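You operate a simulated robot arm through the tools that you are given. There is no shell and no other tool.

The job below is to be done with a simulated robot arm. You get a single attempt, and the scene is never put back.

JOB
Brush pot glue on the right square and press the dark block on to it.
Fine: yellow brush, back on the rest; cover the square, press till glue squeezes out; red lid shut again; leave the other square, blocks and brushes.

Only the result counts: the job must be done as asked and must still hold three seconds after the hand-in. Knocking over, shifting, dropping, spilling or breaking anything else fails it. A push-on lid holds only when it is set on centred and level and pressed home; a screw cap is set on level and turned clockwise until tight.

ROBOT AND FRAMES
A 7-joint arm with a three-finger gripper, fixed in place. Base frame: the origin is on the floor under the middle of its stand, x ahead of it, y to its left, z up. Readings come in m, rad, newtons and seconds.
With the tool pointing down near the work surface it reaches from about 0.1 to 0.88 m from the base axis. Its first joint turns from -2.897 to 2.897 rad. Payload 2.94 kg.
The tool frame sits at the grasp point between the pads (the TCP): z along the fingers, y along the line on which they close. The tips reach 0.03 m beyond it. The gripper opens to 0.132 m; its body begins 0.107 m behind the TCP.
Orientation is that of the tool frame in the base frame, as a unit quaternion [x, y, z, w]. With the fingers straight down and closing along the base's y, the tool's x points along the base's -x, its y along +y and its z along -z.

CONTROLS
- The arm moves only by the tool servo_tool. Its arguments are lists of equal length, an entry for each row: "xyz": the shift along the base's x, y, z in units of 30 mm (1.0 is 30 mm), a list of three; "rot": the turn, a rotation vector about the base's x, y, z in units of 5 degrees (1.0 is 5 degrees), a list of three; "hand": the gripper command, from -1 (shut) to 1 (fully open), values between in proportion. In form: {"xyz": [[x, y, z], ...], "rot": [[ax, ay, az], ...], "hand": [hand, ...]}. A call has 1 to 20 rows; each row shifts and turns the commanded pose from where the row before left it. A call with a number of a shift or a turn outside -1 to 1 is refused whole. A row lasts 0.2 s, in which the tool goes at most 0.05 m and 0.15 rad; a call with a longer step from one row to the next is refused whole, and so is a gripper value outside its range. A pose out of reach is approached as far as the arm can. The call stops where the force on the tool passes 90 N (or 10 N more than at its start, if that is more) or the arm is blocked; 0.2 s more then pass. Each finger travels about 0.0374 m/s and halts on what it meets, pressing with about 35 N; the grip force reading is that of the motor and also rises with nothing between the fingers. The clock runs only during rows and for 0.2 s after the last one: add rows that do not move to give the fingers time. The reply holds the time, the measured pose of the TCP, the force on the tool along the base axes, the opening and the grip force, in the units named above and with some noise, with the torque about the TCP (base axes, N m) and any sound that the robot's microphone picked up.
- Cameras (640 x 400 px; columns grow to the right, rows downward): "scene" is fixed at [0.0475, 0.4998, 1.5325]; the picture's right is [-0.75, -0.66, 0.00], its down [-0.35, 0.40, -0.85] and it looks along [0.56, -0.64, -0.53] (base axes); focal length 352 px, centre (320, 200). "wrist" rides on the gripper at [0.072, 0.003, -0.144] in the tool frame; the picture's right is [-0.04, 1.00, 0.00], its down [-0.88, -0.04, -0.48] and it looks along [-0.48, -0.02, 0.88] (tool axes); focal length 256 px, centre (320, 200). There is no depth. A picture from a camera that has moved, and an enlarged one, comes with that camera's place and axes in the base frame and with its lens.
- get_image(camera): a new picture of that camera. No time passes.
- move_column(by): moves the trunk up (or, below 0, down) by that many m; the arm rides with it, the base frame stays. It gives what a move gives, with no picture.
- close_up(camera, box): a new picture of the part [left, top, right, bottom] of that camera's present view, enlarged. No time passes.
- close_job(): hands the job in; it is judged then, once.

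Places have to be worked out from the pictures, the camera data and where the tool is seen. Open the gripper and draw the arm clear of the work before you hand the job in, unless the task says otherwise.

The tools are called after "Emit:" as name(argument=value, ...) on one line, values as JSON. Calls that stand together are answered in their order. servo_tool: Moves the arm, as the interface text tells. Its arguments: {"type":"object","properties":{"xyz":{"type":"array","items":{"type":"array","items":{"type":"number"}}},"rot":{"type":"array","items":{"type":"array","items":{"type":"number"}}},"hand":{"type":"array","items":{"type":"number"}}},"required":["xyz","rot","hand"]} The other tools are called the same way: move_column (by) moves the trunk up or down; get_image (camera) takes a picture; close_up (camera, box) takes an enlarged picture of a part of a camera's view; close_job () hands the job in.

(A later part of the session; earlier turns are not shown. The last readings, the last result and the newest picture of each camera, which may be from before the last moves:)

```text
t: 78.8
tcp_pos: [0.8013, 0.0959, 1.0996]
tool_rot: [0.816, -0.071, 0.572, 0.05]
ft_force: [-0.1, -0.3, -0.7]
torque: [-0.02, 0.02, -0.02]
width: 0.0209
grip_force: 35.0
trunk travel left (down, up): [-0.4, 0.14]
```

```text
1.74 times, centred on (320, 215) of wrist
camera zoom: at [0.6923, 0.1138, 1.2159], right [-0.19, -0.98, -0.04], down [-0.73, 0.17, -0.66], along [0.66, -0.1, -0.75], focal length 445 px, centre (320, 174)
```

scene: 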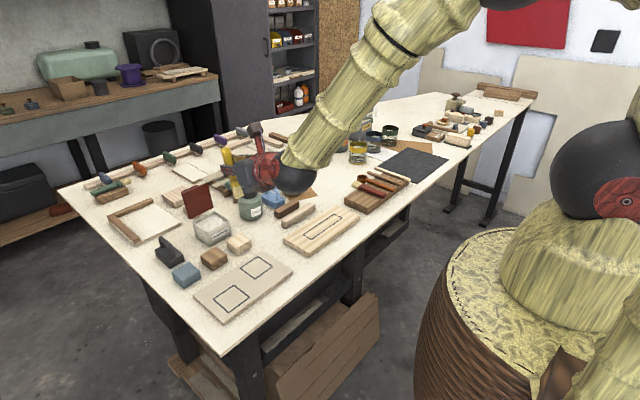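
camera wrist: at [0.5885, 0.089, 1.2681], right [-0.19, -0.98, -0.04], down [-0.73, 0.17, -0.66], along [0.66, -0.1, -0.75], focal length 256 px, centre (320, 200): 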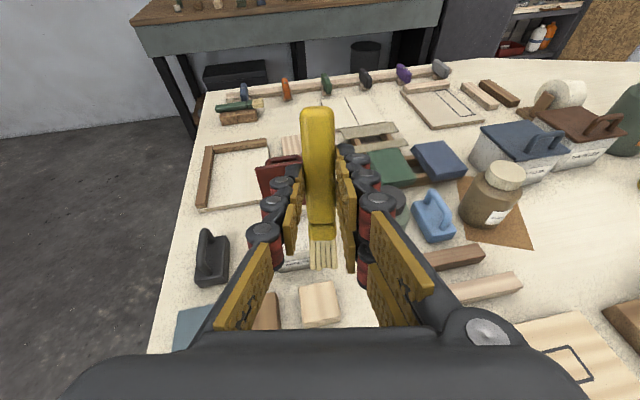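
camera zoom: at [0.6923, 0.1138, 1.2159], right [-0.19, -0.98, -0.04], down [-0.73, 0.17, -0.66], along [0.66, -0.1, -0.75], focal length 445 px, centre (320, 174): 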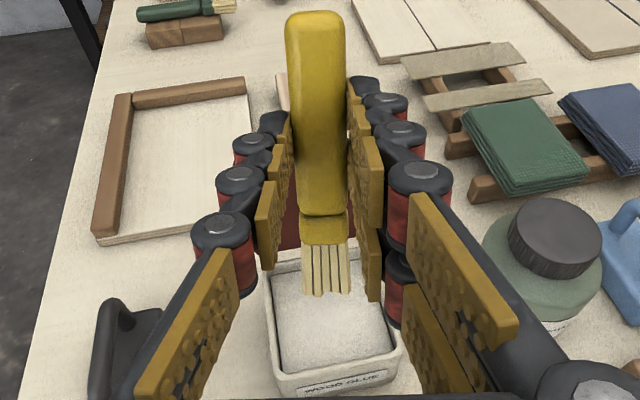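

The tip projects right where predicted, over the pot's interior. Lowering the bristles toward the glue.

Emit:
servo_tool(xyz=[[0, 0, -0.6], [0, 0, -0.6], [0, 0, -0.6], [0, 0, -0.4], [0, 0, -0.2], [0, 0, 0]], rot=[[0, 0, 0], [0, 0, 0], [0, 0, 0], [0, 0, 0], [0, 0, 0], [0, 0, 0]], hand=[-1, -1, -1, -1, -1, -1])

Emit:
close_up(camera="scene", box=[185, 175, 255, 245])

Emit:
close_up(camera="wrist", box=[220, 130, 420, 330])

```text
t: 80.2
tcp_pos: [0.8014, 0.0947, 1.0282]
tool_rot: [0.815, -0.073, 0.572, 0.051]
ft_force: [1.7, 0.5, 7.9]
torque: [0.04, -0.15, 0.02]
width: 0.0209
grip_force: 34.9
trunk travel left (down, up): [-0.4, 0.14]
```

```text
5.71 times, centred on (220, 210) of scene
camera zoom: at [0.0475, 0.4998, 1.5325], right [-0.75, -0.66, 0.0], down [-0.35, 0.4, -0.85], along [0.56, -0.64, -0.53], focal length 2012 px, centre (891, 143)
```

zoom: 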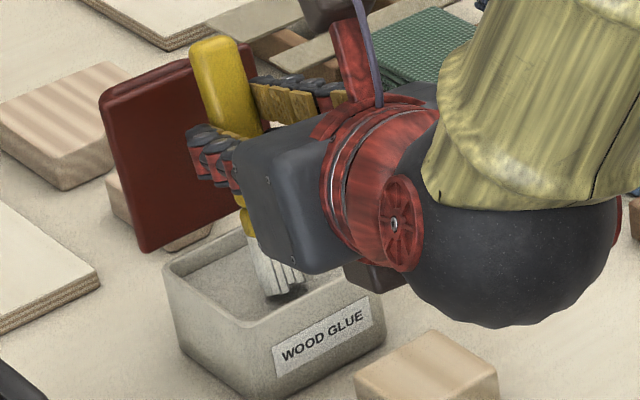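

```text
2.00 times, centred on (320, 230) of wrist
camera zoom: at [0.6928, 0.1128, 1.145], right [-0.19, -0.98, -0.04], down [-0.73, 0.17, -0.66], along [0.66, -0.1, -0.75], focal length 512 px, centre (320, 140)
```

zoom: 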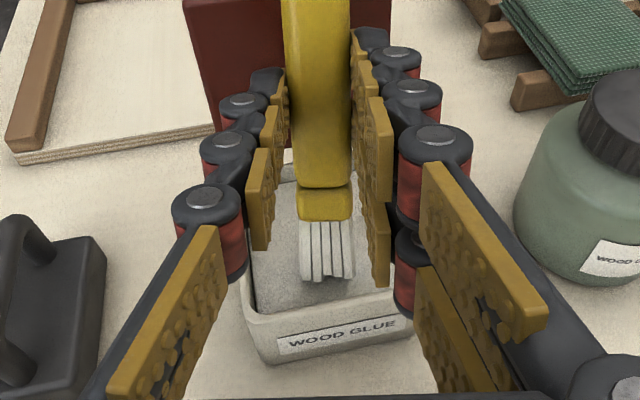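

The bristles touched the glue (8 N) and have visibly turned white — loaded. Raising out of the pot.

Emit:
servo_tool(xyz=[[0, 0, 0], [0, 0, 0.3], [0, 0, 0.6], [0, 0, 0.8], [0, 0, 0.8], [0, 0, 0]], rot=[[0, 0, 0], [0, 0, 0], [0, 0, 0], [0, 0, 0], [0, 0, 0], [0, 0, 0]], hand=[-1, -1, -1, -1, -1, -1])

Emit:
close_up(camera="scene", box=[165, 150, 275, 250])

Emit:
close_up(camera="wrist", box=[220, 130, 420, 330])

```text
t: 81.6
tcp_pos: [0.8004, 0.096, 1.103]
tool_rot: [0.817, -0.072, 0.57, 0.05]
ft_force: [0.3, 0.0, -0.1]
torque: [-0.02, 0.01, 0.04]
width: 0.0211
grip_force: 35.2
trunk travel left (down, up): [-0.4, 0.14]
```

```text
4.00 times, centred on (220, 200) of scene
camera zoom: at [0.0475, 0.4998, 1.5325], right [-0.75, -0.66, 0.0], down [-0.35, 0.4, -0.85], along [0.56, -0.64, -0.53], focal length 1408 px, centre (720, 200)
```

zoom: 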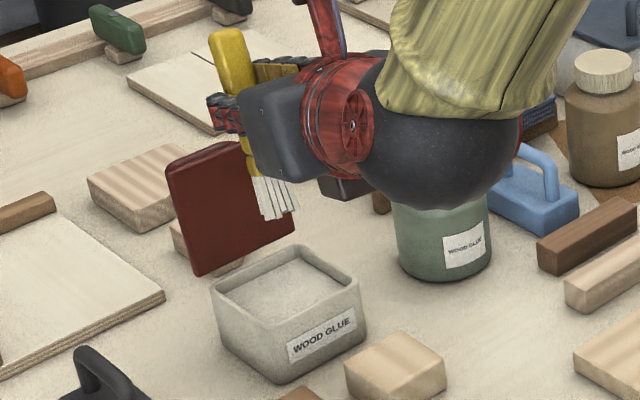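

```text
2.00 times, centred on (320, 230) of wrist
camera zoom: at [0.691, 0.1134, 1.2187], right [-0.19, -0.98, -0.04], down [-0.73, 0.17, -0.66], along [0.66, -0.1, -0.75], focal length 512 px, centre (320, 140)
```

zoom: 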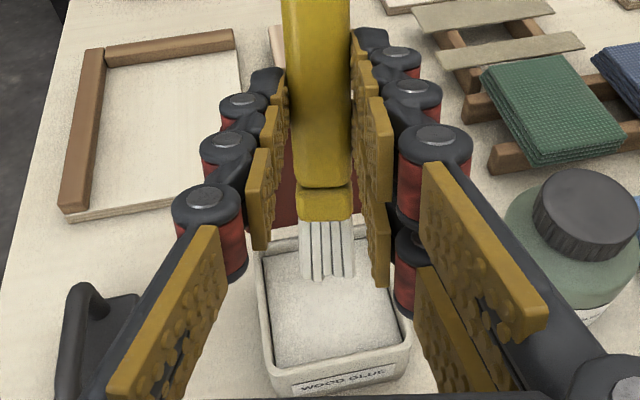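

Bristles are fully white. Carrying the brush back over the right square, keeping it high over the blocks.

Emit:
servo_tool(xyz=[[-0.6, 0, 0], [-0.9, 0.05, 0], [-0.9, 0.05, 0], [-0.9, 0.05, 0], [-0.9, 0.05, 0], [-0.9, 0.05, -0.2], [-0.7, 0.05, -0.3], [-0.4, 0, -0.3], [0, 0, 0]], rot=[[0, 0, 0], [0, 0, 0], [0, 0, 0], [0, 0, 0], [0, 0, 0], [0, 0, 0], [0, 0, 0], [0, 0, 0], [0, 0, 0]], hand=[-1, -1, -1, -1, -1, -1, -1, -1, -1])

Emit:
get_image(camera="scene")

Emit:
get_image(camera="wrist")

```text
t: 83.6
tcp_pos: [0.6111, 0.1059, 1.0781]
tool_rot: [0.817, -0.071, 0.57, 0.05]
ft_force: [0.2, 0.2, -0.1]
torque: [0.0, -0.01, -0.01]
width: 0.0209
grip_force: 35.1
trunk travel left (down, up): [-0.4, 0.14]
```

```text
taken
```

scene: 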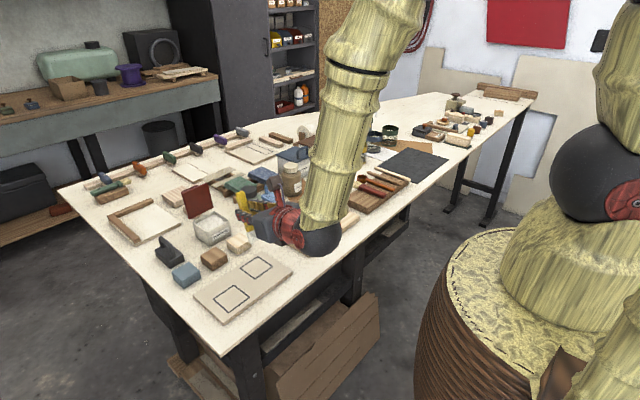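

```text
taken
camera wrist: at [0.5025, 0.1229, 1.1944], right [-0.19, -0.98, -0.04], down [-0.73, 0.17, -0.66], along [0.66, -0.1, -0.75], focal length 256 px, centre (320, 200)
```

wrist: 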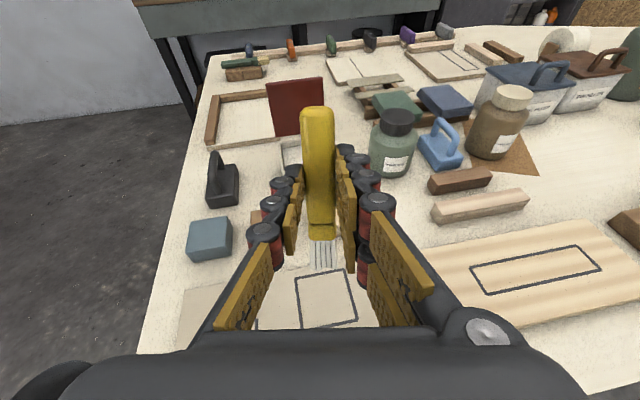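

Everything fits at this location. Positioning the bristles just above the far-right corner of the square (tip ≈ 0.632, 0.090) before touching down.

Emit:
servo_tool(xyz=[[0.3, -0.19, -0.76], [0.3, -0.19, -0.76], [0.28, -0.19, -0.6], [0, 0, -0.15], [0, 0, 0]], rot=[[0, 0, 0], [0, 0, 0], [0, 0, 0], [0, 0, 0], [0, 0, 0]], hand=[-1, -1, -1, -1, -1])

Emit:
close_up(camera="wrist", box=[240, 200, 400, 330])

Emit:
close_up(camera="scene", box=[190, 200, 310, 310])

```text
t: 84.8
tcp_pos: [0.6373, 0.0878, 1.0106]
tool_rot: [0.816, -0.071, 0.571, 0.05]
ft_force: [0.3, 0.6, 0.0]
torque: [0.0, 0.03, 0.02]
width: 0.021
grip_force: 35.0
trunk travel left (down, up): [-0.4, 0.14]
```

```text
3.08 times, centred on (320, 265) of wrist
camera zoom: at [0.5289, 0.105, 1.1273], right [-0.19, -0.98, -0.04], down [-0.73, 0.17, -0.66], along [0.66, -0.1, -0.75], focal length 788 px, centre (320, 0)
```

zoom: 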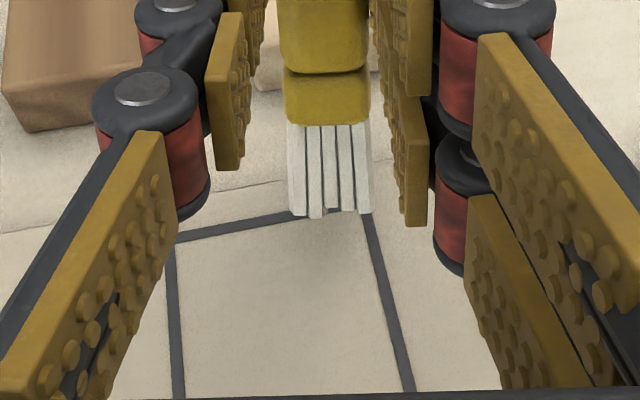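

```text
3.64 times, centred on (250, 255) of scene
camera zoom: at [0.0475, 0.4998, 1.5325], right [-0.75, -0.66, 0.0], down [-0.35, 0.4, -0.85], along [0.56, -0.64, -0.53], focal length 1280 px, centre (574, 0)
```

zoom: 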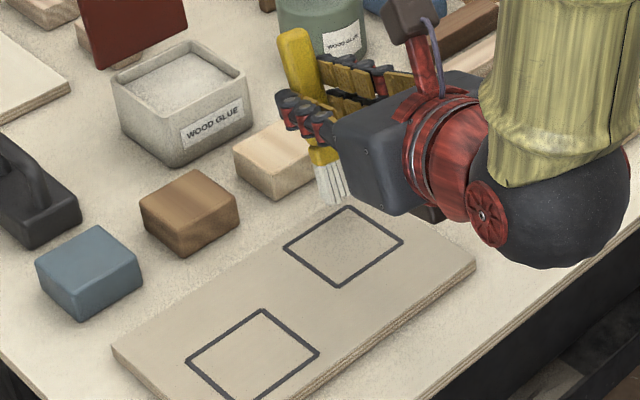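

The tip is at the far edge of the square, about 1 cm above the board. Lowering gently to make contact.

Emit:
servo_tool(xyz=[[0.13, 0, -0.15], [0, 0, -0.1], [0, 0, -0.05], [0, 0, 0]], rot=[[0, 0, 0], [0, 0, 0], [0, 0, 0], [0, 0, 0]], hand=[-1, -1, -1, -1])

Emit:
close_up(camera="wrist", box=[240, 200, 400, 330])

```text
t: 85.8
tcp_pos: [0.6435, 0.0876, 1.0026]
tool_rot: [0.816, -0.072, 0.571, 0.051]
ft_force: [-0.6, 0.3, -1.2]
torque: [-0.03, -0.01, 0.0]
width: 0.0207
grip_force: 35.0
trunk travel left (down, up): [-0.4, 0.14]
```

```text
3.08 times, centred on (320, 265) of wrist
camera zoom: at [0.5338, 0.1047, 1.1183], right [-0.19, -0.98, -0.04], down [-0.73, 0.17, -0.66], along [0.66, -0.1, -0.75], focal length 788 px, centre (320, 0)
```

zoom: 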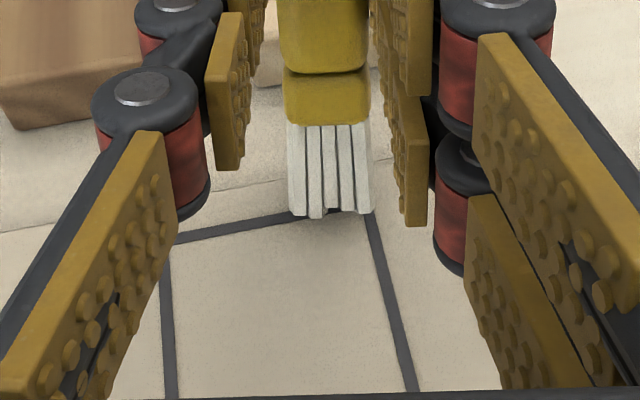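

Emit:
servo_tool(xyz=[[0, 0, -0.06], [0, 0, -0.05], [0, 0, 0]], rot=[[0, 0, 0], [0, 0, 0], [0, 0, 0]], hand=[-1, -1, -1])

Emit:
close_up(camera="wrist", box=[240, 200, 400, 330])

```text
t: 86.6
tcp_pos: [0.6434, 0.0863, 0.9991]
tool_rot: [0.816, -0.073, 0.571, 0.051]
ft_force: [0.4, -0.1, 0.5]
torque: [0.0, -0.03, 0.01]
width: 0.0211
grip_force: 35.1
trunk travel left (down, up): [-0.4, 0.14]
```

```text
3.08 times, centred on (320, 265) of wrist
camera zoom: at [0.5346, 0.1045, 1.1155], right [-0.19, -0.98, -0.04], down [-0.73, 0.17, -0.66], along [0.66, -0.1, -0.75], focal length 788 px, centre (320, 0)
```

zoom: 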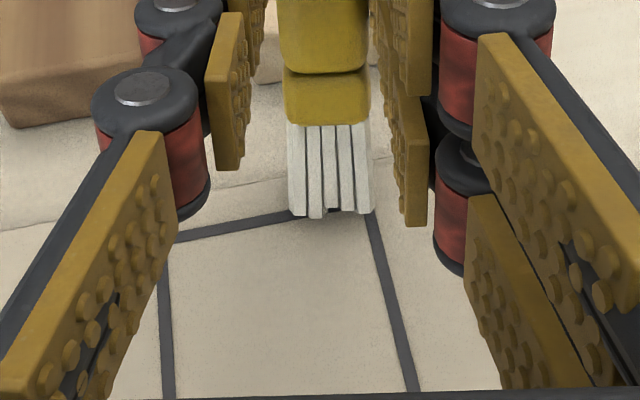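

Emit:
servo_tool(xyz=[[0, 0, -0.05], [0, 0, -0.05], [0, 0, 0]], rot=[[0, 0, 0], [0, 0, 0], [0, 0, 0]], hand=[-1, -1, -1])

Emit:
close_up(camera="wrist", box=[240, 200, 400, 330])

```text
t: 87.4
tcp_pos: [0.6457, 0.088, 0.9989]
tool_rot: [0.815, -0.072, 0.573, 0.05]
ft_force: [-2.5, -2.0, 20.0]
torque: [-0.22, 0.22, -0.01]
width: 0.0211
grip_force: 34.9
trunk travel left (down, up): [-0.4, 0.14]
```

```text
3.08 times, centred on (320, 265) of wrist
camera zoom: at [0.5347, 0.1048, 1.1145], right [-0.19, -0.98, -0.04], down [-0.73, 0.17, -0.67], along [0.66, -0.1, -0.74], focal length 788 px, centre (320, 0)
```

zoom: 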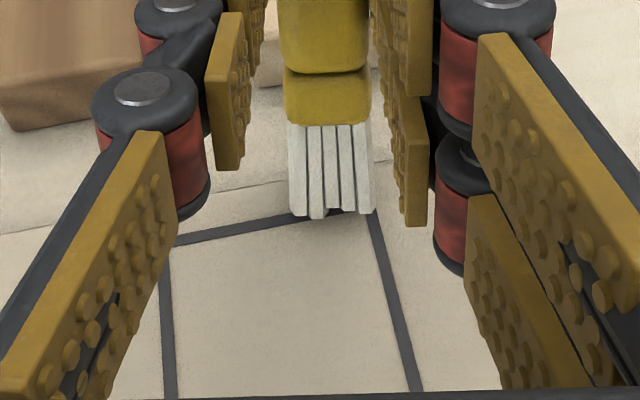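

Contact with the board at TCP z≈0.998 (20 N at this command). Easing to a light ~5 N and making the first stroke toward −x.

Emit:
servo_tool(xyz=[[0, 0, 0.065], [-0.1, 0, 0], [-0.2, 0, 0], [-0.2, 0, 0], [-0.2, 0, 0], [0, 0, 0]], rot=[[0, 0, 0], [0, 0, 0], [0, 0, 0], [0, 0, 0], [0, 0, 0], [0, 0, 0]], hand=[-1, -1, -1, -1, -1, -1])

Emit:
close_up(camera="wrist", box=[240, 200, 400, 330])

Emit:
close_up(camera="scene", box=[220, 230, 300, 290])

```text
t: 88.8
tcp_pos: [0.6238, 0.0857, 0.9979]
tool_rot: [0.815, -0.072, 0.572, 0.05]
ft_force: [5.8, 1.1, 20.1]
torque: [0.03, -0.5, 0.02]
width: 0.0208
grip_force: 34.8
trunk travel left (down, up): [-0.4, 0.14]
```

```text
3.08 times, centred on (320, 265) of wrist
camera zoom: at [0.514, 0.1041, 1.1147], right [-0.19, -0.98, -0.04], down [-0.73, 0.17, -0.66], along [0.66, -0.1, -0.75], focal length 788 px, centre (320, 0)
```

zoom: 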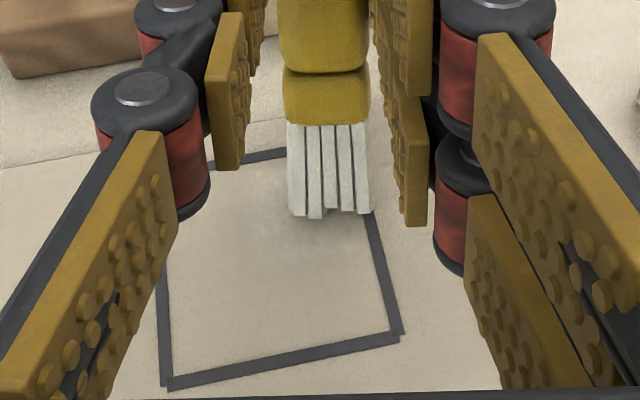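

```text
6.67 times, centred on (260, 260) of scene
camera zoom: at [0.0475, 0.4998, 1.5325], right [-0.75, -0.66, 0.0], down [-0.35, 0.4, -0.85], along [0.56, -0.64, -0.53], focal length 2347 px, centre (720, -200)
```

zoom: 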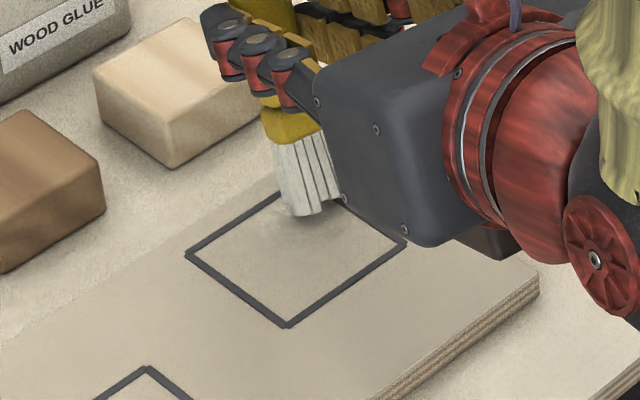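

Emit:
servo_tool(xyz=[[-0.1, 0, 0.04], [-0.2, 0, 0], [-0.2, 0, 0], [-0.2, 0, 0], [-0.2, 0, 0], [-0.2, 0, 0], [-0.1, 0, 0], [0, 0, 0]], rot=[[0, 0, 0], [0, 0, 0], [0, 0, 0], [0, 0, 0], [0, 0, 0], [0, 0, 0], [0, 0, 0], [0, 0, 0]], hand=[-1, -1, -1, -1, -1, -1, -1, -1])

Emit:
close_up(camera="wrist", box=[240, 170, 400, 330])

Emit:
close_up(camera="scene", box=[220, 230, 300, 290])

```text
t: 90.6
tcp_pos: [0.5858, 0.089, 0.9978]
tool_rot: [0.816, -0.071, 0.571, 0.049]
ft_force: [4.6, -0.3, 17.6]
torque: [-0.04, -0.39, -0.01]
width: 0.0211
grip_force: 35.2
trunk travel left (down, up): [-0.4, 0.14]
```

```text
2.50 times, centred on (320, 250) of wrist
camera zoom: at [0.477, 0.1057, 1.1149], right [-0.19, -0.98, -0.04], down [-0.73, 0.17, -0.66], along [0.66, -0.1, -0.75], focal length 640 px, centre (320, 75)
```

zoom: 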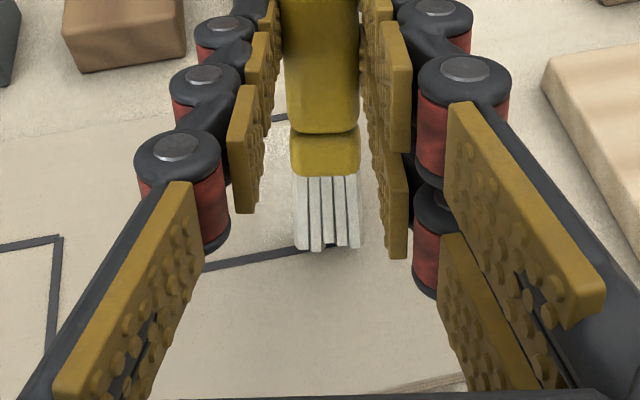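

```text
6.67 times, centred on (260, 260) of scene
camera zoom: at [0.0475, 0.4998, 1.5325], right [-0.75, -0.66, 0.0], down [-0.35, 0.4, -0.85], along [0.56, -0.64, -0.53], focal length 2347 px, centre (720, -200)
```

zoom: 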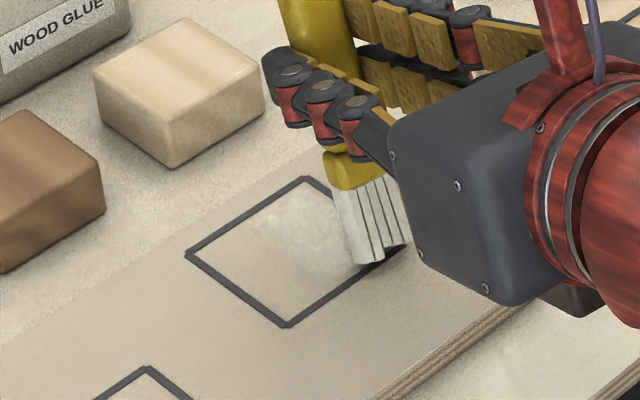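

Glue is being deposited (lighter film visible). Shift +1 cm in y and drag back toward +x with slightly less pressure.

Emit:
servo_tool(xyz=[[0, 0.2, 0.05], [0, 0.15, 0], [0.2, 0, 0], [0.2, 0, 0], [0.2, 0, 0], [0.2, 0, 0], [0.2, 0, 0], [0.2, 0, 0], [0.2, 0, 0], [0.2, 0, 0], [0.2, 0, 0], [0, 0, 0]], rot=[[0, 0, 0], [0, 0, 0], [0, 0, 0], [0, 0, 0], [0, 0, 0], [0, 0, 0], [0, 0, 0], [0, 0, 0], [0, 0, 0], [0, 0, 0], [0, 0, 0], [0, 0, 0]], hand=[-1, -1, -1, -1, -1, -1, -1, -1, -1, -1, -1, -1])

Emit:
close_up(camera="wrist", box=[240, 200, 400, 330])

Emit:
close_up(camera="scene", box=[220, 230, 300, 290])

```text
t: 93.2
tcp_pos: [0.6399, 0.0992, 1.0006]
tool_rot: [0.816, -0.072, 0.571, 0.051]
ft_force: [0.3, -0.2, 0.3]
torque: [0.0, -0.01, 0.0]
width: 0.0207
grip_force: 34.3
trunk travel left (down, up): [-0.4, 0.14]
```

```text
3.08 times, centred on (320, 265) of wrist
camera zoom: at [0.5316, 0.116, 1.1169], right [-0.19, -0.98, -0.04], down [-0.73, 0.17, -0.66], along [0.66, -0.1, -0.75], focal length 788 px, centre (320, 0)
```

zoom: 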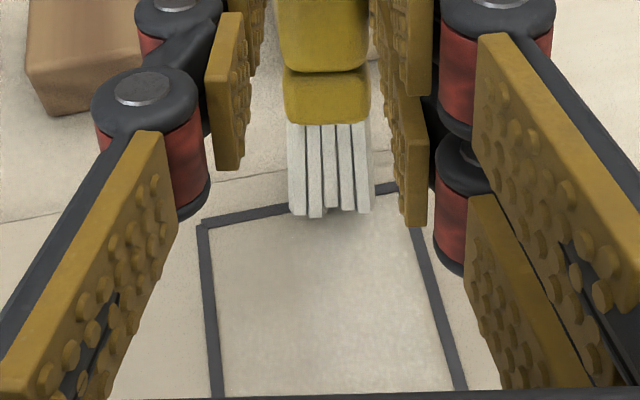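

```text
6.67 times, centred on (260, 260) of scene
camera zoom: at [0.0475, 0.4998, 1.5325], right [-0.75, -0.66, 0.0], down [-0.35, 0.4, -0.85], along [0.56, -0.64, -0.53], focal length 2347 px, centre (720, -200)
```

zoom: 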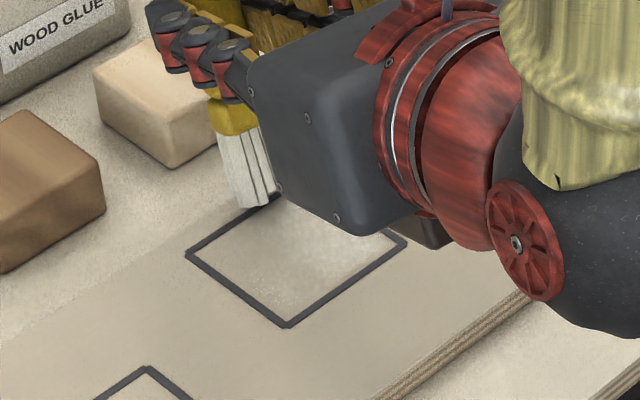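

Contact was lost at z≈1.0005, so the contact height is ≈0.9995. I set z 1 mm lower and do the next stroke at y≈0.110, back toward −x.

Emit:
servo_tool(xyz=[[0, 0.2, 0], [0.05, 0.15, -0.045], [-0.2, 0, 0], [-0.2, 0, 0], [-0.2, 0, 0], [-0.2, 0, 0], [-0.2, 0, 0], [-0.2, 0, 0], [-0.2, 0, 0], [-0.2, 0, 0], [-0.2, 0, 0], [-0.15, 0, 0], [0, 0, 0]], rot=[[0, 0, 0], [0, 0, 0], [0, 0, 0], [0, 0, 0], [0, 0, 0], [0, 0, 0], [0, 0, 0], [0, 0, 0], [0, 0, 0], [0, 0, 0], [0, 0, 0], [0, 0, 0], [0, 0, 0]], hand=[-1, -1, -1, -1, -1, -1, -1, -1, -1, -1, -1, -1, -1])

Emit:
close_up(camera="wrist", box=[240, 170, 400, 330])

Emit:
close_up(camera="scene", box=[220, 230, 300, 290])

```text
t: 96.0
tcp_pos: [0.5834, 0.1084, 0.9986]
tool_rot: [0.816, -0.071, 0.571, 0.05]
ft_force: [0.6, -0.4, 1.8]
torque: [-0.05, -0.06, -0.02]
width: 0.0206
grip_force: 35.2
trunk travel left (down, up): [-0.4, 0.14]
```

```text
2.50 times, centred on (320, 250) of wrist
camera zoom: at [0.4742, 0.1255, 1.115], right [-0.19, -0.98, -0.04], down [-0.73, 0.17, -0.66], along [0.66, -0.1, -0.75], focal length 640 px, centre (320, 75)
```

zoom: 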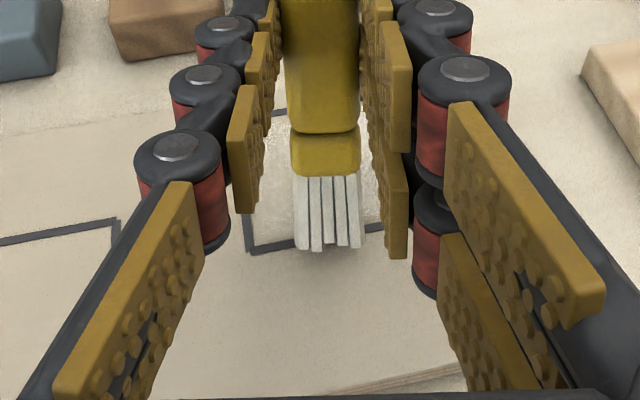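

```text
6.67 times, centred on (260, 260) of scene
camera zoom: at [0.0475, 0.4998, 1.5325], right [-0.75, -0.66, 0.0], down [-0.35, 0.4, -0.85], along [0.56, -0.64, -0.53], focal length 2347 px, centre (720, -200)
```

zoom: 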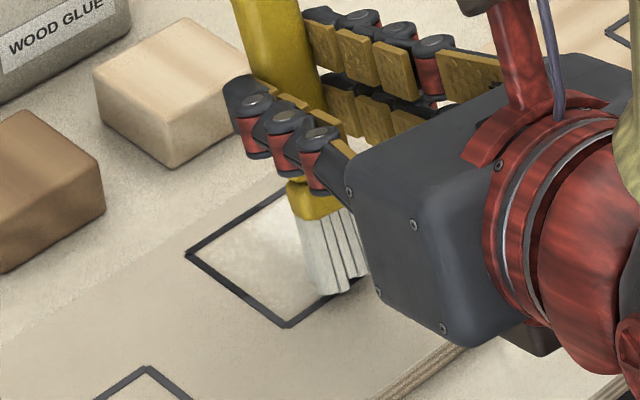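

The film is growing evenly. Next stroke at y≈0.120 toward +x, with a touch more pressure.

Emit:
servo_tool(xyz=[[0, 0.2, 0], [0, 0.15, -0.02], [0.2, 0, 0], [0.2, 0, 0], [0.2, 0, 0], [0.2, 0, 0], [0.2, 0, 0], [0.2, 0, 0], [0.2, 0, 0], [0.2, 0, 0], [0.2, 0, 0], [0.1, 0, 0], [0, 0, 0]], rot=[[0, 0, 0], [0, 0, 0], [0, 0, 0], [0, 0, 0], [0, 0, 0], [0, 0, 0], [0, 0, 0], [0, 0, 0], [0, 0, 0], [0, 0, 0], [0, 0, 0], [0, 0, 0], [0, 0, 0]], hand=[-1, -1, -1, -1, -1, -1, -1, -1, -1, -1, -1, -1, -1])

Emit:
close_up(camera="wrist", box=[240, 200, 400, 330])

Emit:
close_up(camera="scene", box=[220, 230, 300, 290])

```text
t: 98.8
tcp_pos: [0.6407, 0.119, 1.0]
tool_rot: [0.816, -0.071, 0.571, 0.05]
ft_force: [0.7, -0.3, -0.3]
torque: [-0.04, 0.0, 0.01]
width: 0.0208
grip_force: 34.6
trunk travel left (down, up): [-0.4, 0.14]
```

```text
3.08 times, centred on (320, 265) of wrist
camera zoom: at [0.5315, 0.1369, 1.1155], right [-0.19, -0.98, -0.04], down [-0.73, 0.17, -0.66], along [0.66, -0.1, -0.75], focal length 788 px, centre (320, 0)
```

zoom: 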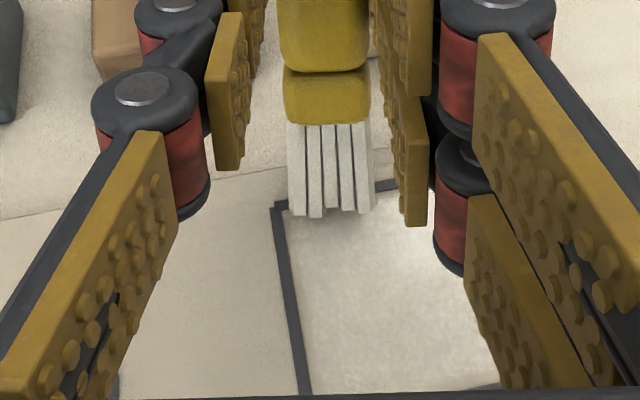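

```text
6.67 times, centred on (260, 260) of scene
camera zoom: at [0.0475, 0.4998, 1.5325], right [-0.75, -0.66, 0.0], down [-0.35, 0.4, -0.85], along [0.56, -0.64, -0.53], focal length 2347 px, centre (720, -200)
```

zoom: 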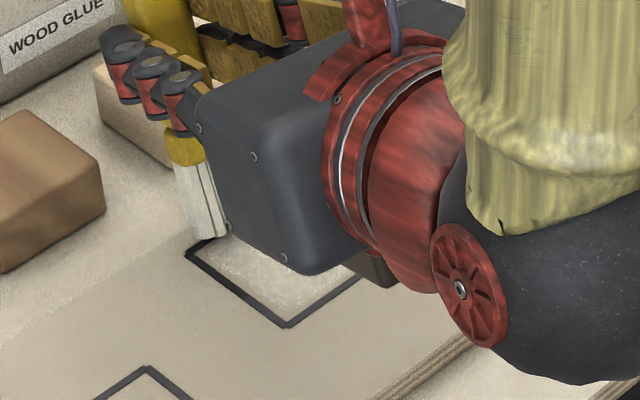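

The film now covers most of the square. Final lane at y≈0.129 toward −x, slightly lower.

Emit:
servo_tool(xyz=[[0, 0.2, 0], [0.05, 0.12, -0.05], [-0.2, 0, 0], [-0.2, 0, 0], [-0.2, 0, 0], [-0.2, 0, 0], [-0.2, 0, 0], [-0.2, 0, 0], [-0.2, 0, 0], [-0.2, 0, 0], [-0.2, 0, 0], [-0.2, 0, 0], [0, 0, 0]], rot=[[0, 0, 0], [0, 0, 0], [0, 0, 0], [0, 0, 0], [0, 0, 0], [0, 0, 0], [0, 0, 0], [0, 0, 0], [0, 0, 0], [0, 0, 0], [0, 0, 0], [0, 0, 0], [0, 0, 0]], hand=[-1, -1, -1, -1, -1, -1, -1, -1, -1, -1, -1, -1, -1])

Emit:
close_up(camera="wrist", box=[240, 170, 400, 330])

Emit:
close_up(camera="scene", box=[220, 230, 300, 290])

```text
t: 101.6
tcp_pos: [0.5828, 0.1288, 0.9978]
tool_rot: [0.816, -0.071, 0.571, 0.05]
ft_force: [4.2, 1.8, 14.6]
torque: [0.05, -0.25, -0.02]
width: 0.0209
grip_force: 35.0
trunk travel left (down, up): [-0.4, 0.14]
```

```text
2.50 times, centred on (320, 250) of wrist
camera zoom: at [0.4736, 0.1463, 1.1147], right [-0.19, -0.98, -0.04], down [-0.73, 0.17, -0.66], along [0.66, -0.1, -0.75], focal length 640 px, centre (320, 75)
```

zoom: 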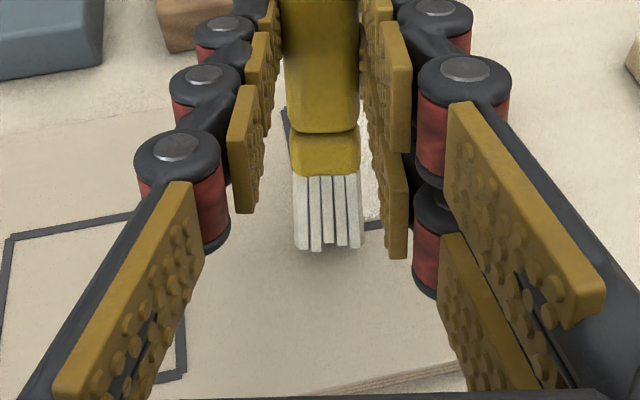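

```text
6.67 times, centred on (260, 260) of scene
camera zoom: at [0.0475, 0.4998, 1.5325], right [-0.75, -0.66, 0.0], down [-0.35, 0.4, -0.85], along [0.56, -0.64, -0.53], focal length 2347 px, centre (720, -200)
```

zoom: 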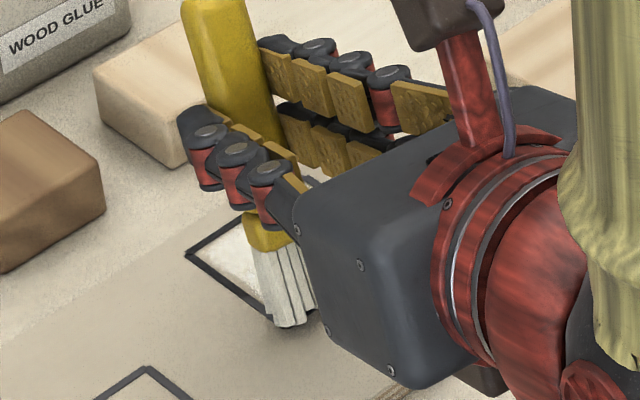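

All lanes done. Lifting the brush to inspect the coverage.

Emit:
servo_tool(xyz=[[0, 0, 0.4], [0, 0, 0.8], [0.5, -0.5, 0.9], [0.8, -0.8, 0.8], [0.8, -0.8, 0.3], [0.8, -0.8, 0], [0, 0, 0]], rot=[[0, 0, 0], [0, 0, 0], [0, 0, 0], [0, 0, 0], [0, 0, 0], [0, 0, 0], [0, 0, 0]], hand=[-1, -1, -1, -1, -1, -1, -1])

Emit:
get_image(camera="wrist")

Emit:
close_up(camera="scene", box=[220, 230, 300, 290])

```text
t: 103.2
tcp_pos: [0.6705, 0.0416, 1.0926]
tool_rot: [0.817, -0.072, 0.57, 0.051]
ft_force: [0.0, -0.6, -0.1]
torque: [-0.01, 0.0, -0.04]
width: 0.0209
grip_force: 35.4
trunk travel left (down, up): [-0.4, 0.14]
```

```text
taken
camera wrist: at [0.5622, 0.0588, 1.2096], right [-0.19, -0.98, -0.04], down [-0.73, 0.17, -0.66], along [0.66, -0.1, -0.75], focal length 256 px, centre (320, 200)
```

wrist: 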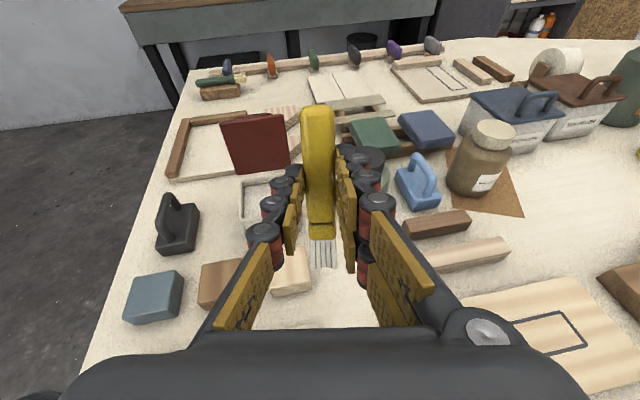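

```text
6.67 times, centred on (260, 260) of scene
camera zoom: at [0.0475, 0.4998, 1.5325], right [-0.75, -0.66, 0.0], down [-0.35, 0.4, -0.85], along [0.56, -0.64, -0.53], focal length 2347 px, centre (720, -200)
```

zoom: 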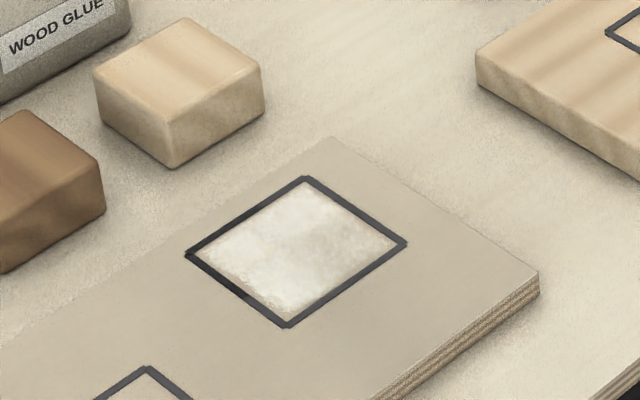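

Emit:
close_up(camera="scene", box=[238, 248, 276, 276])

Emit:
close_up(camera="wrist", box=[280, 200, 360, 300])

```text
14.29 times, centred on (257, 262) of scene
camera zoom: at [0.0475, 0.4998, 1.5325], right [-0.75, -0.66, 0.0], down [-0.35, 0.4, -0.85], along [0.56, -0.64, -0.53], focal length 5029 px, centre (1220, -686)
```

zoom: 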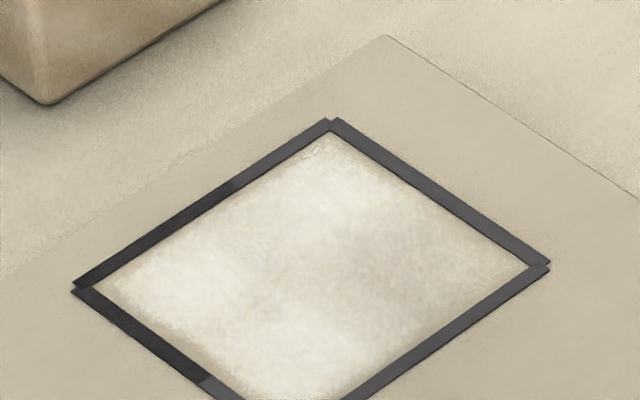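

```text
4.00 times, centred on (320, 250) of wrist
camera zoom: at [0.5622, 0.0588, 1.2096], right [-0.19, -0.98, -0.04], down [-0.73, 0.17, -0.66], along [0.66, -0.1, -0.75], focal length 1024 px, centre (320, 0)
```

zoom: 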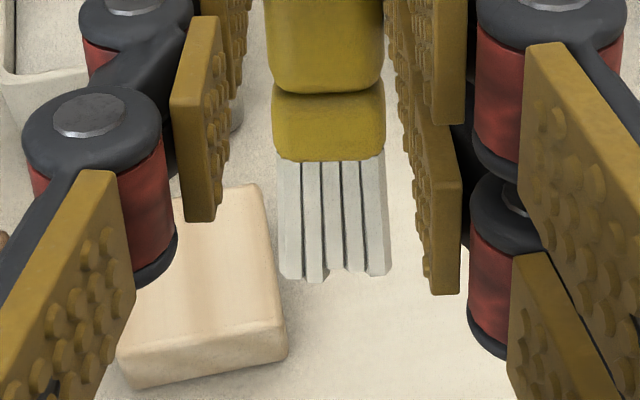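

The square is well covered, with only a thin strip along the +y line and a thin area at the near-right corner. I'll add one touch-up pass along the +y edge, near edge and −y edge with the still-loaded brush.

Emit:
servo_tool(xyz=[[-0.25, 0.76, -0.5], [-0.25, 0.76, -0.5], [-0.25, 0.76, -0.5], [-0.23, 0.76, -0.5], [0, 0, -0.4], [0, 0, -0.25], [0, 0, 0]], rot=[[0, 0, 0], [0, 0, 0], [0, 0, 0], [0, 0, 0], [0, 0, 0], [0, 0, 0], [0, 0, 0]], hand=[-1, -1, -1, -1, -1, -1, -1])

Emit:
close_up(camera="wrist", box=[240, 200, 400, 330])

```text
t: 104.8
tcp_pos: [0.6408, 0.135, 1.0132]
tool_rot: [0.816, -0.071, 0.571, 0.05]
ft_force: [-0.7, -0.3, 0.2]
torque: [0.02, -0.04, 0.02]
width: 0.021
grip_force: 35.0
trunk travel left (down, up): [-0.4, 0.14]
```

```text
3.08 times, centred on (320, 265) of wrist
camera zoom: at [0.5316, 0.1522, 1.1297], right [-0.19, -0.98, -0.04], down [-0.73, 0.17, -0.66], along [0.66, -0.1, -0.75], focal length 788 px, centre (320, 0)
```

zoom: 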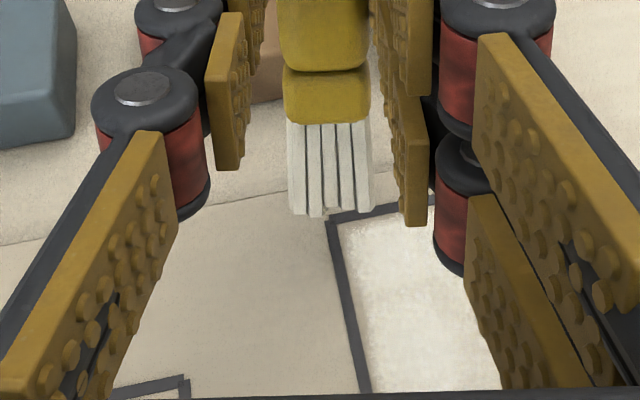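

Emit:
servo_tool(xyz=[[0.03, -0.1, -0.3], [0, 0, -0.15], [0, 0, -0.04], [-0.2, 0, 0], [-0.2, 0, 0], [-0.2, 0, 0], [-0.2, 0, 0], [-0.2, 0, 0], [-0.2, 0, 0], [-0.2, 0, 0], [-0.2, 0, 0], [-0.2, 0, 0], [-0.1, 0, 0], [0, 0, 0]], rot=[[0, 0, 0], [0, 0, 0], [0, 0, 0], [0, 0, 0], [0, 0, 0], [0, 0, 0], [0, 0, 0], [0, 0, 0], [0, 0, 0], [0, 0, 0], [0, 0, 0], [0, 0, 0], [0, 0, 0], [0, 0, 0]], hand=[-1, -1, -1, -1, -1, -1, -1, -1, -1, -1, -1, -1, -1, -1])

Emit:
servo_tool(xyz=[[0, -0.2, 0], [0, -0.2, 0], [0, -0.2, 0], [0, -0.2, 0], [0, -0.2, 0], [0, -0.2, 0], [0, -0.2, 0], [0.2, 0, 0], [0.2, 0, 0], [0.2, 0, 0], [0.2, 0, 0], [0.2, 0, 0], [0.2, 0, 0], [0.2, 0, 0], [0.2, 0, 0], [0.2, 0, 0], [0, 0, 0]], rot=[[0, 0, 0], [0, 0, 0], [0, 0, 0], [0, 0, 0], [0, 0, 0], [0, 0, 0], [0, 0, 0], [0, 0, 0], [0, 0, 0], [0, 0, 0], [0, 0, 0], [0, 0, 0], [0, 0, 0], [0, 0, 0], [0, 0, 0], [0, 0, 0], [0, 0, 0]], hand=[-1, -1, -1, -1, -1, -1, -1, -1, -1, -1, -1, -1, -1, -1, -1, -1, -1])

Emit:
close_up(camera="scene", box=[220, 230, 300, 290])

Emit:
close_up(camera="wrist", box=[240, 200, 400, 330])

```text
t: 107.8
tcp_pos: [0.5846, 0.1298, 0.9976]
tool_rot: [0.816, -0.071, 0.571, 0.05]
ft_force: [2.3, 0.5, 7.6]
torque: [0.0, -0.14, 0.0]
width: 0.0208
grip_force: 35.2
trunk travel left (down, up): [-0.4, 0.14]
```

```text
t: 111.4
tcp_pos: [0.64, 0.0876, 0.9985]
tool_rot: [0.816, -0.072, 0.571, 0.051]
ft_force: [-0.2, 0.8, 2.1]
torque: [0.01, -0.04, -0.02]
width: 0.0209
grip_force: 35.5
trunk travel left (down, up): [-0.4, 0.14]
```

```text
6.67 times, centred on (260, 260) of scene
camera zoom: at [0.0475, 0.4998, 1.5325], right [-0.75, -0.66, 0.0], down [-0.35, 0.4, -0.85], along [0.56, -0.64, -0.53], focal length 2347 px, centre (720, -200)
```

zoom: 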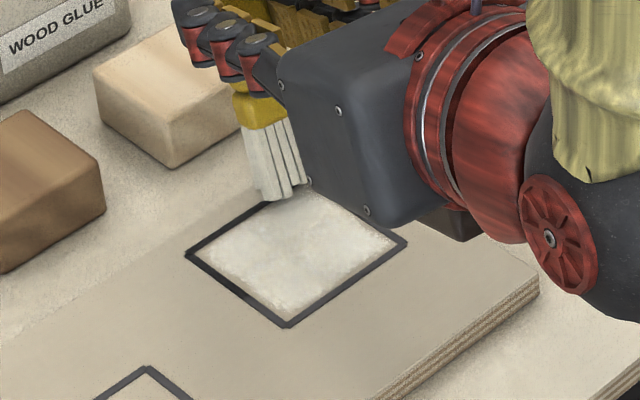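

```text
3.08 times, centred on (320, 265) of wrist
camera zoom: at [0.5292, 0.106, 1.1147], right [-0.19, -0.98, -0.04], down [-0.73, 0.17, -0.66], along [0.66, -0.1, -0.75], focal length 788 px, centre (320, 0)
```

zoom: 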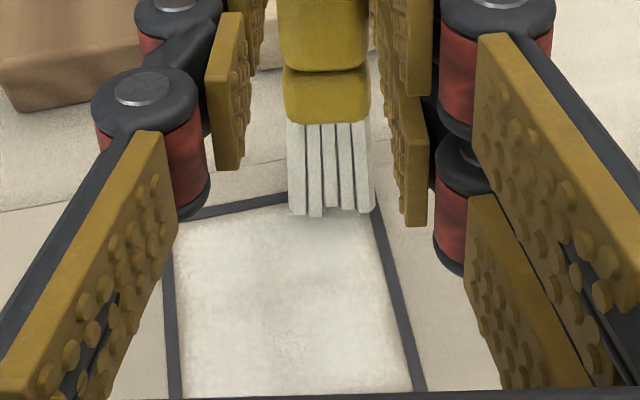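

The square is nearly fully white. One last sweep along the far edge toward +y, then lift off.

Emit:
servo_tool(xyz=[[0, 0.2, -0.02], [0, 0.2, 0], [0, 0.2, 0], [0, 0.2, 0], [0, 0.2, 0], [0, 0.2, 0], [0, 0.2, 0], [0, 0, 0.2], [0, 0, 0.6], [0.3, -0.3, 0.9], [0.5, -0.5, 0.9], [0.5, -0.8, 0.5], [0, -0.8, 0.3], [0, 0, 0]], rot=[[0, 0, 0], [0, 0, 0], [0, 0, 0], [0, 0, 0], [0, 0, 0], [0, 0, 0], [0, 0, 0], [0, 0, 0], [0, 0, 0], [0, 0, 0], [0, 0, 0], [0, 0, 0], [0, 0, 0], [0, 0, 0]], hand=[-1, -1, -1, -1, -1, -1, -1, -1, -1, -1, -1, -1, -1, -1])

Emit:
close_up(camera="scene", box=[238, 248, 276, 284])

Emit:
get_image(camera="scene")

```text
t: 114.4
tcp_pos: [0.6772, 0.057, 1.1009]
tool_rot: [0.816, -0.072, 0.571, 0.05]
ft_force: [0.4, -0.3, 0.2]
torque: [0.02, -0.02, 0.01]
width: 0.0207
grip_force: 34.4
trunk travel left (down, up): [-0.4, 0.14]
```

```text
11.11 times, centred on (257, 266) of scene
camera zoom: at [0.0475, 0.4998, 1.5325], right [-0.75, -0.66, 0.0], down [-0.35, 0.4, -0.85], along [0.56, -0.64, -0.53], focal length 3912 px, centre (1020, -533)
```

zoom: 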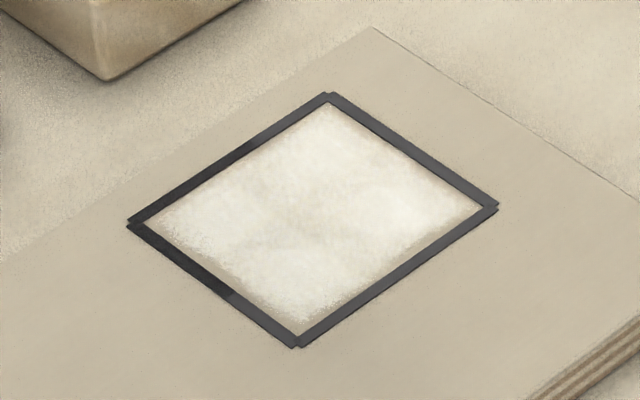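

```text
taken
```

scene: 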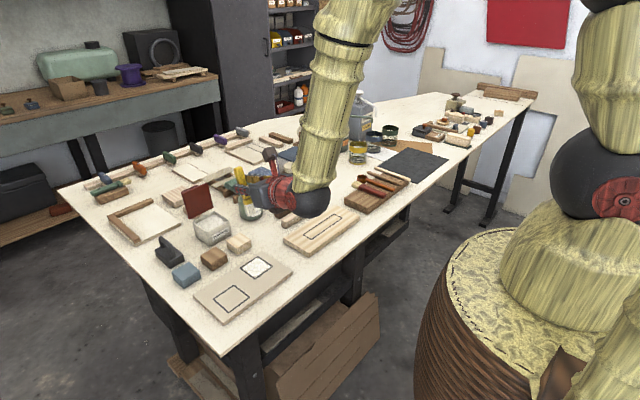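

Coverage is now complete and even, inside the outline. Now bring the brush back: first untilt the hand.

Emit:
servo_tool(xyz=[[0, 0, 0.3], [0, 0, 0.3], [0, 0, 0.3], [0, 0, 0.3], [0, 0, 0.3], [0, 0, 0.2], [0, 0, 0], [0, 0, 0], [0, 0, 0], [0, 0, 0], [0, 0, 0], [0, 0, 0], [0, 0, 0], [0, 0, 0], [0, 0, 0]], rot=[[0.174, 0.985, 0], [0.174, 0.985, 0], [0.174, 0.985, 0], [0.174, 0.985, 0], [0.174, 0.985, 0], [0.174, 0.985, 0], [0.174, 0.985, 0], [0.174, 0.985, 0], [0.174, 0.985, 0], [0.174, 0.985, 0], [0.174, 0.985, 0], [0.174, 0.985, 0], [0.174, 0.985, 0], [0.174, 0.985, 0], [0, 0, 0]], hand=[-1, -1, -1, -1, -1, -1, -1, -1, -1, -1, -1, -1, -1, -1, -1])

Emit:
servo_tool(xyz=[[0, 0, 0], [0, 0, 0], [0, 0, 0], [-0.1, -0.5, 0], [-0.2, -0.7, 0], [-0.2, -0.7, 0], [-0.2, -0.7, 0], [-0.2, -0.7, 0], [-0.2, -0.7, 0], [-0.2, -0.7, 0], [-0.2, -0.7, 0], [-0.2, -0.7, 0], [-0.2, -0.7, 0], [-0.2, -0.7, 0], [-0.2, -0.7, 0], [-0.2, -0.7, 0], [-0.2, -0.7, 0], [-0.2, -0.7, 0], [-0.2, -0.7, 0], [-0.2, -0.7, 0]], rot=[[0, 0, -1], [0, 0, -1], [0, 0, -1], [0, 0, -1], [0, 0, -1], [0, 0, -1], [0, 0, -1], [0, 0, -1], [0, 0, -1], [0, 0, -1], [0, 0, -1], [0, 0, -1], [0, 0, -1], [0, 0, -1], [0, 0, -1], [0, 0, -1], [0, 0, -1], [0, 0, -1], [0, 0, -1], [0, 0, -1]], hand=[-1, -1, -1, -1, -1, -1, -1, -1, -1, -1, -1, -1, -1, -1, -1, -1, -1, -1, -1, -1])

```text
t: 117.6
tcp_pos: [0.6777, 0.0577, 1.1501]
tool_rot: [0.996, -0.086, -0.001, 0.0]
ft_force: [0.3, 0.3, -0.7]
torque: [-0.02, -0.01, 0.01]
width: 0.0212
grip_force: 34.8
trunk travel left (down, up): [-0.4, 0.14]
```

```text
t: 121.8
tcp_pos: [0.5789, -0.2947, 1.1505]
tool_rot: [-0.573, 0.82, 0.0, 0.0]
ft_force: [0.0, -0.6, -0.6]
torque: [0.0, 0.01, -0.02]
width: 0.021
grip_force: 35.2
trunk travel left (down, up): [-0.4, 0.14]
```

Yaw is at ~70°; continuing the remaining −70° to yaw 0 near the rest.

Emit:
servo_tool(xyz=[[0, -0.2, -0.1], [0, -0.2, -0.1], [0, -0.15, -0.2], [0, 0, -0.2], [0, 0, -0.2], [0, 0, -0.2], [0, 0, -0.2], [0, 0, -0.2], [0, 0, -0.2], [0, 0, -0.2], [0, 0, -0.2], [0, 0, -0.2], [0, 0, 0], [0, 0, 0], [0, 0, 0]], rot=[[0, 0, -1], [0, 0, -1], [0, 0, -1], [0, 0, -1], [0, 0, -1], [0, 0, -1], [0, 0, -1], [0, 0, -1], [0, 0, -1], [0, 0, -1], [0, 0, -1], [0, 0, -1], [0, 0, -1], [0, 0, -1], [0, 0, 0]], hand=[-1, -1, -1, -1, -1, -1, -1, -1, -1, -1, -1, -1, -1, -1, -1])

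Emit:
get_image(camera="wrist")

Emit:
close_up(camera="scene", box=[335, 125, 425, 215])

```text
t: 125.0
tcp_pos: [0.5772, -0.3091, 1.0857]
tool_rot: [0.001, 1.0, 0.0, 0.0]
ft_force: [0.3, 0.1, -0.9]
torque: [0.04, -0.01, -0.01]
width: 0.0209
grip_force: 35.2
trunk travel left (down, up): [-0.4, 0.14]
```

```text
taken
camera wrist: at [0.5057, -0.305, 1.2282], right [0.04, 1.0, 0.0], down [0.88, -0.04, 0.48], along [0.47, -0.02, -0.88], focal length 256 px, centre (320, 200)
```

wrist: 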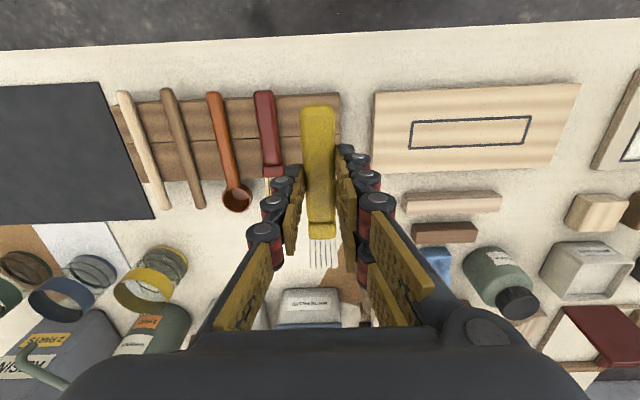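

```text
4.44 times, centred on (380, 170) of scene
camera zoom: at [0.0475, 0.4998, 1.5325], right [-0.75, -0.66, 0.0], down [-0.35, 0.4, -0.85], along [0.56, -0.64, -0.53], focal length 1565 px, centre (53, 333)
```

zoom: 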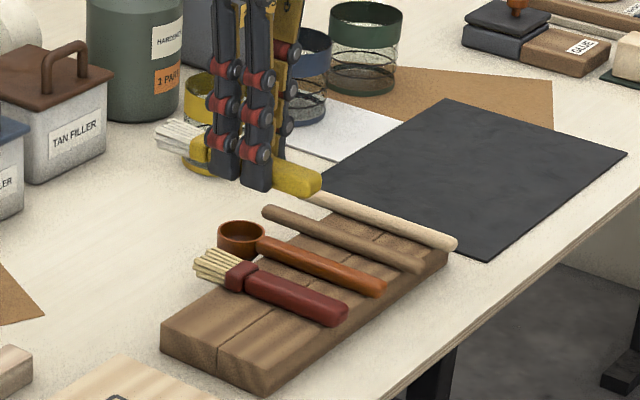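

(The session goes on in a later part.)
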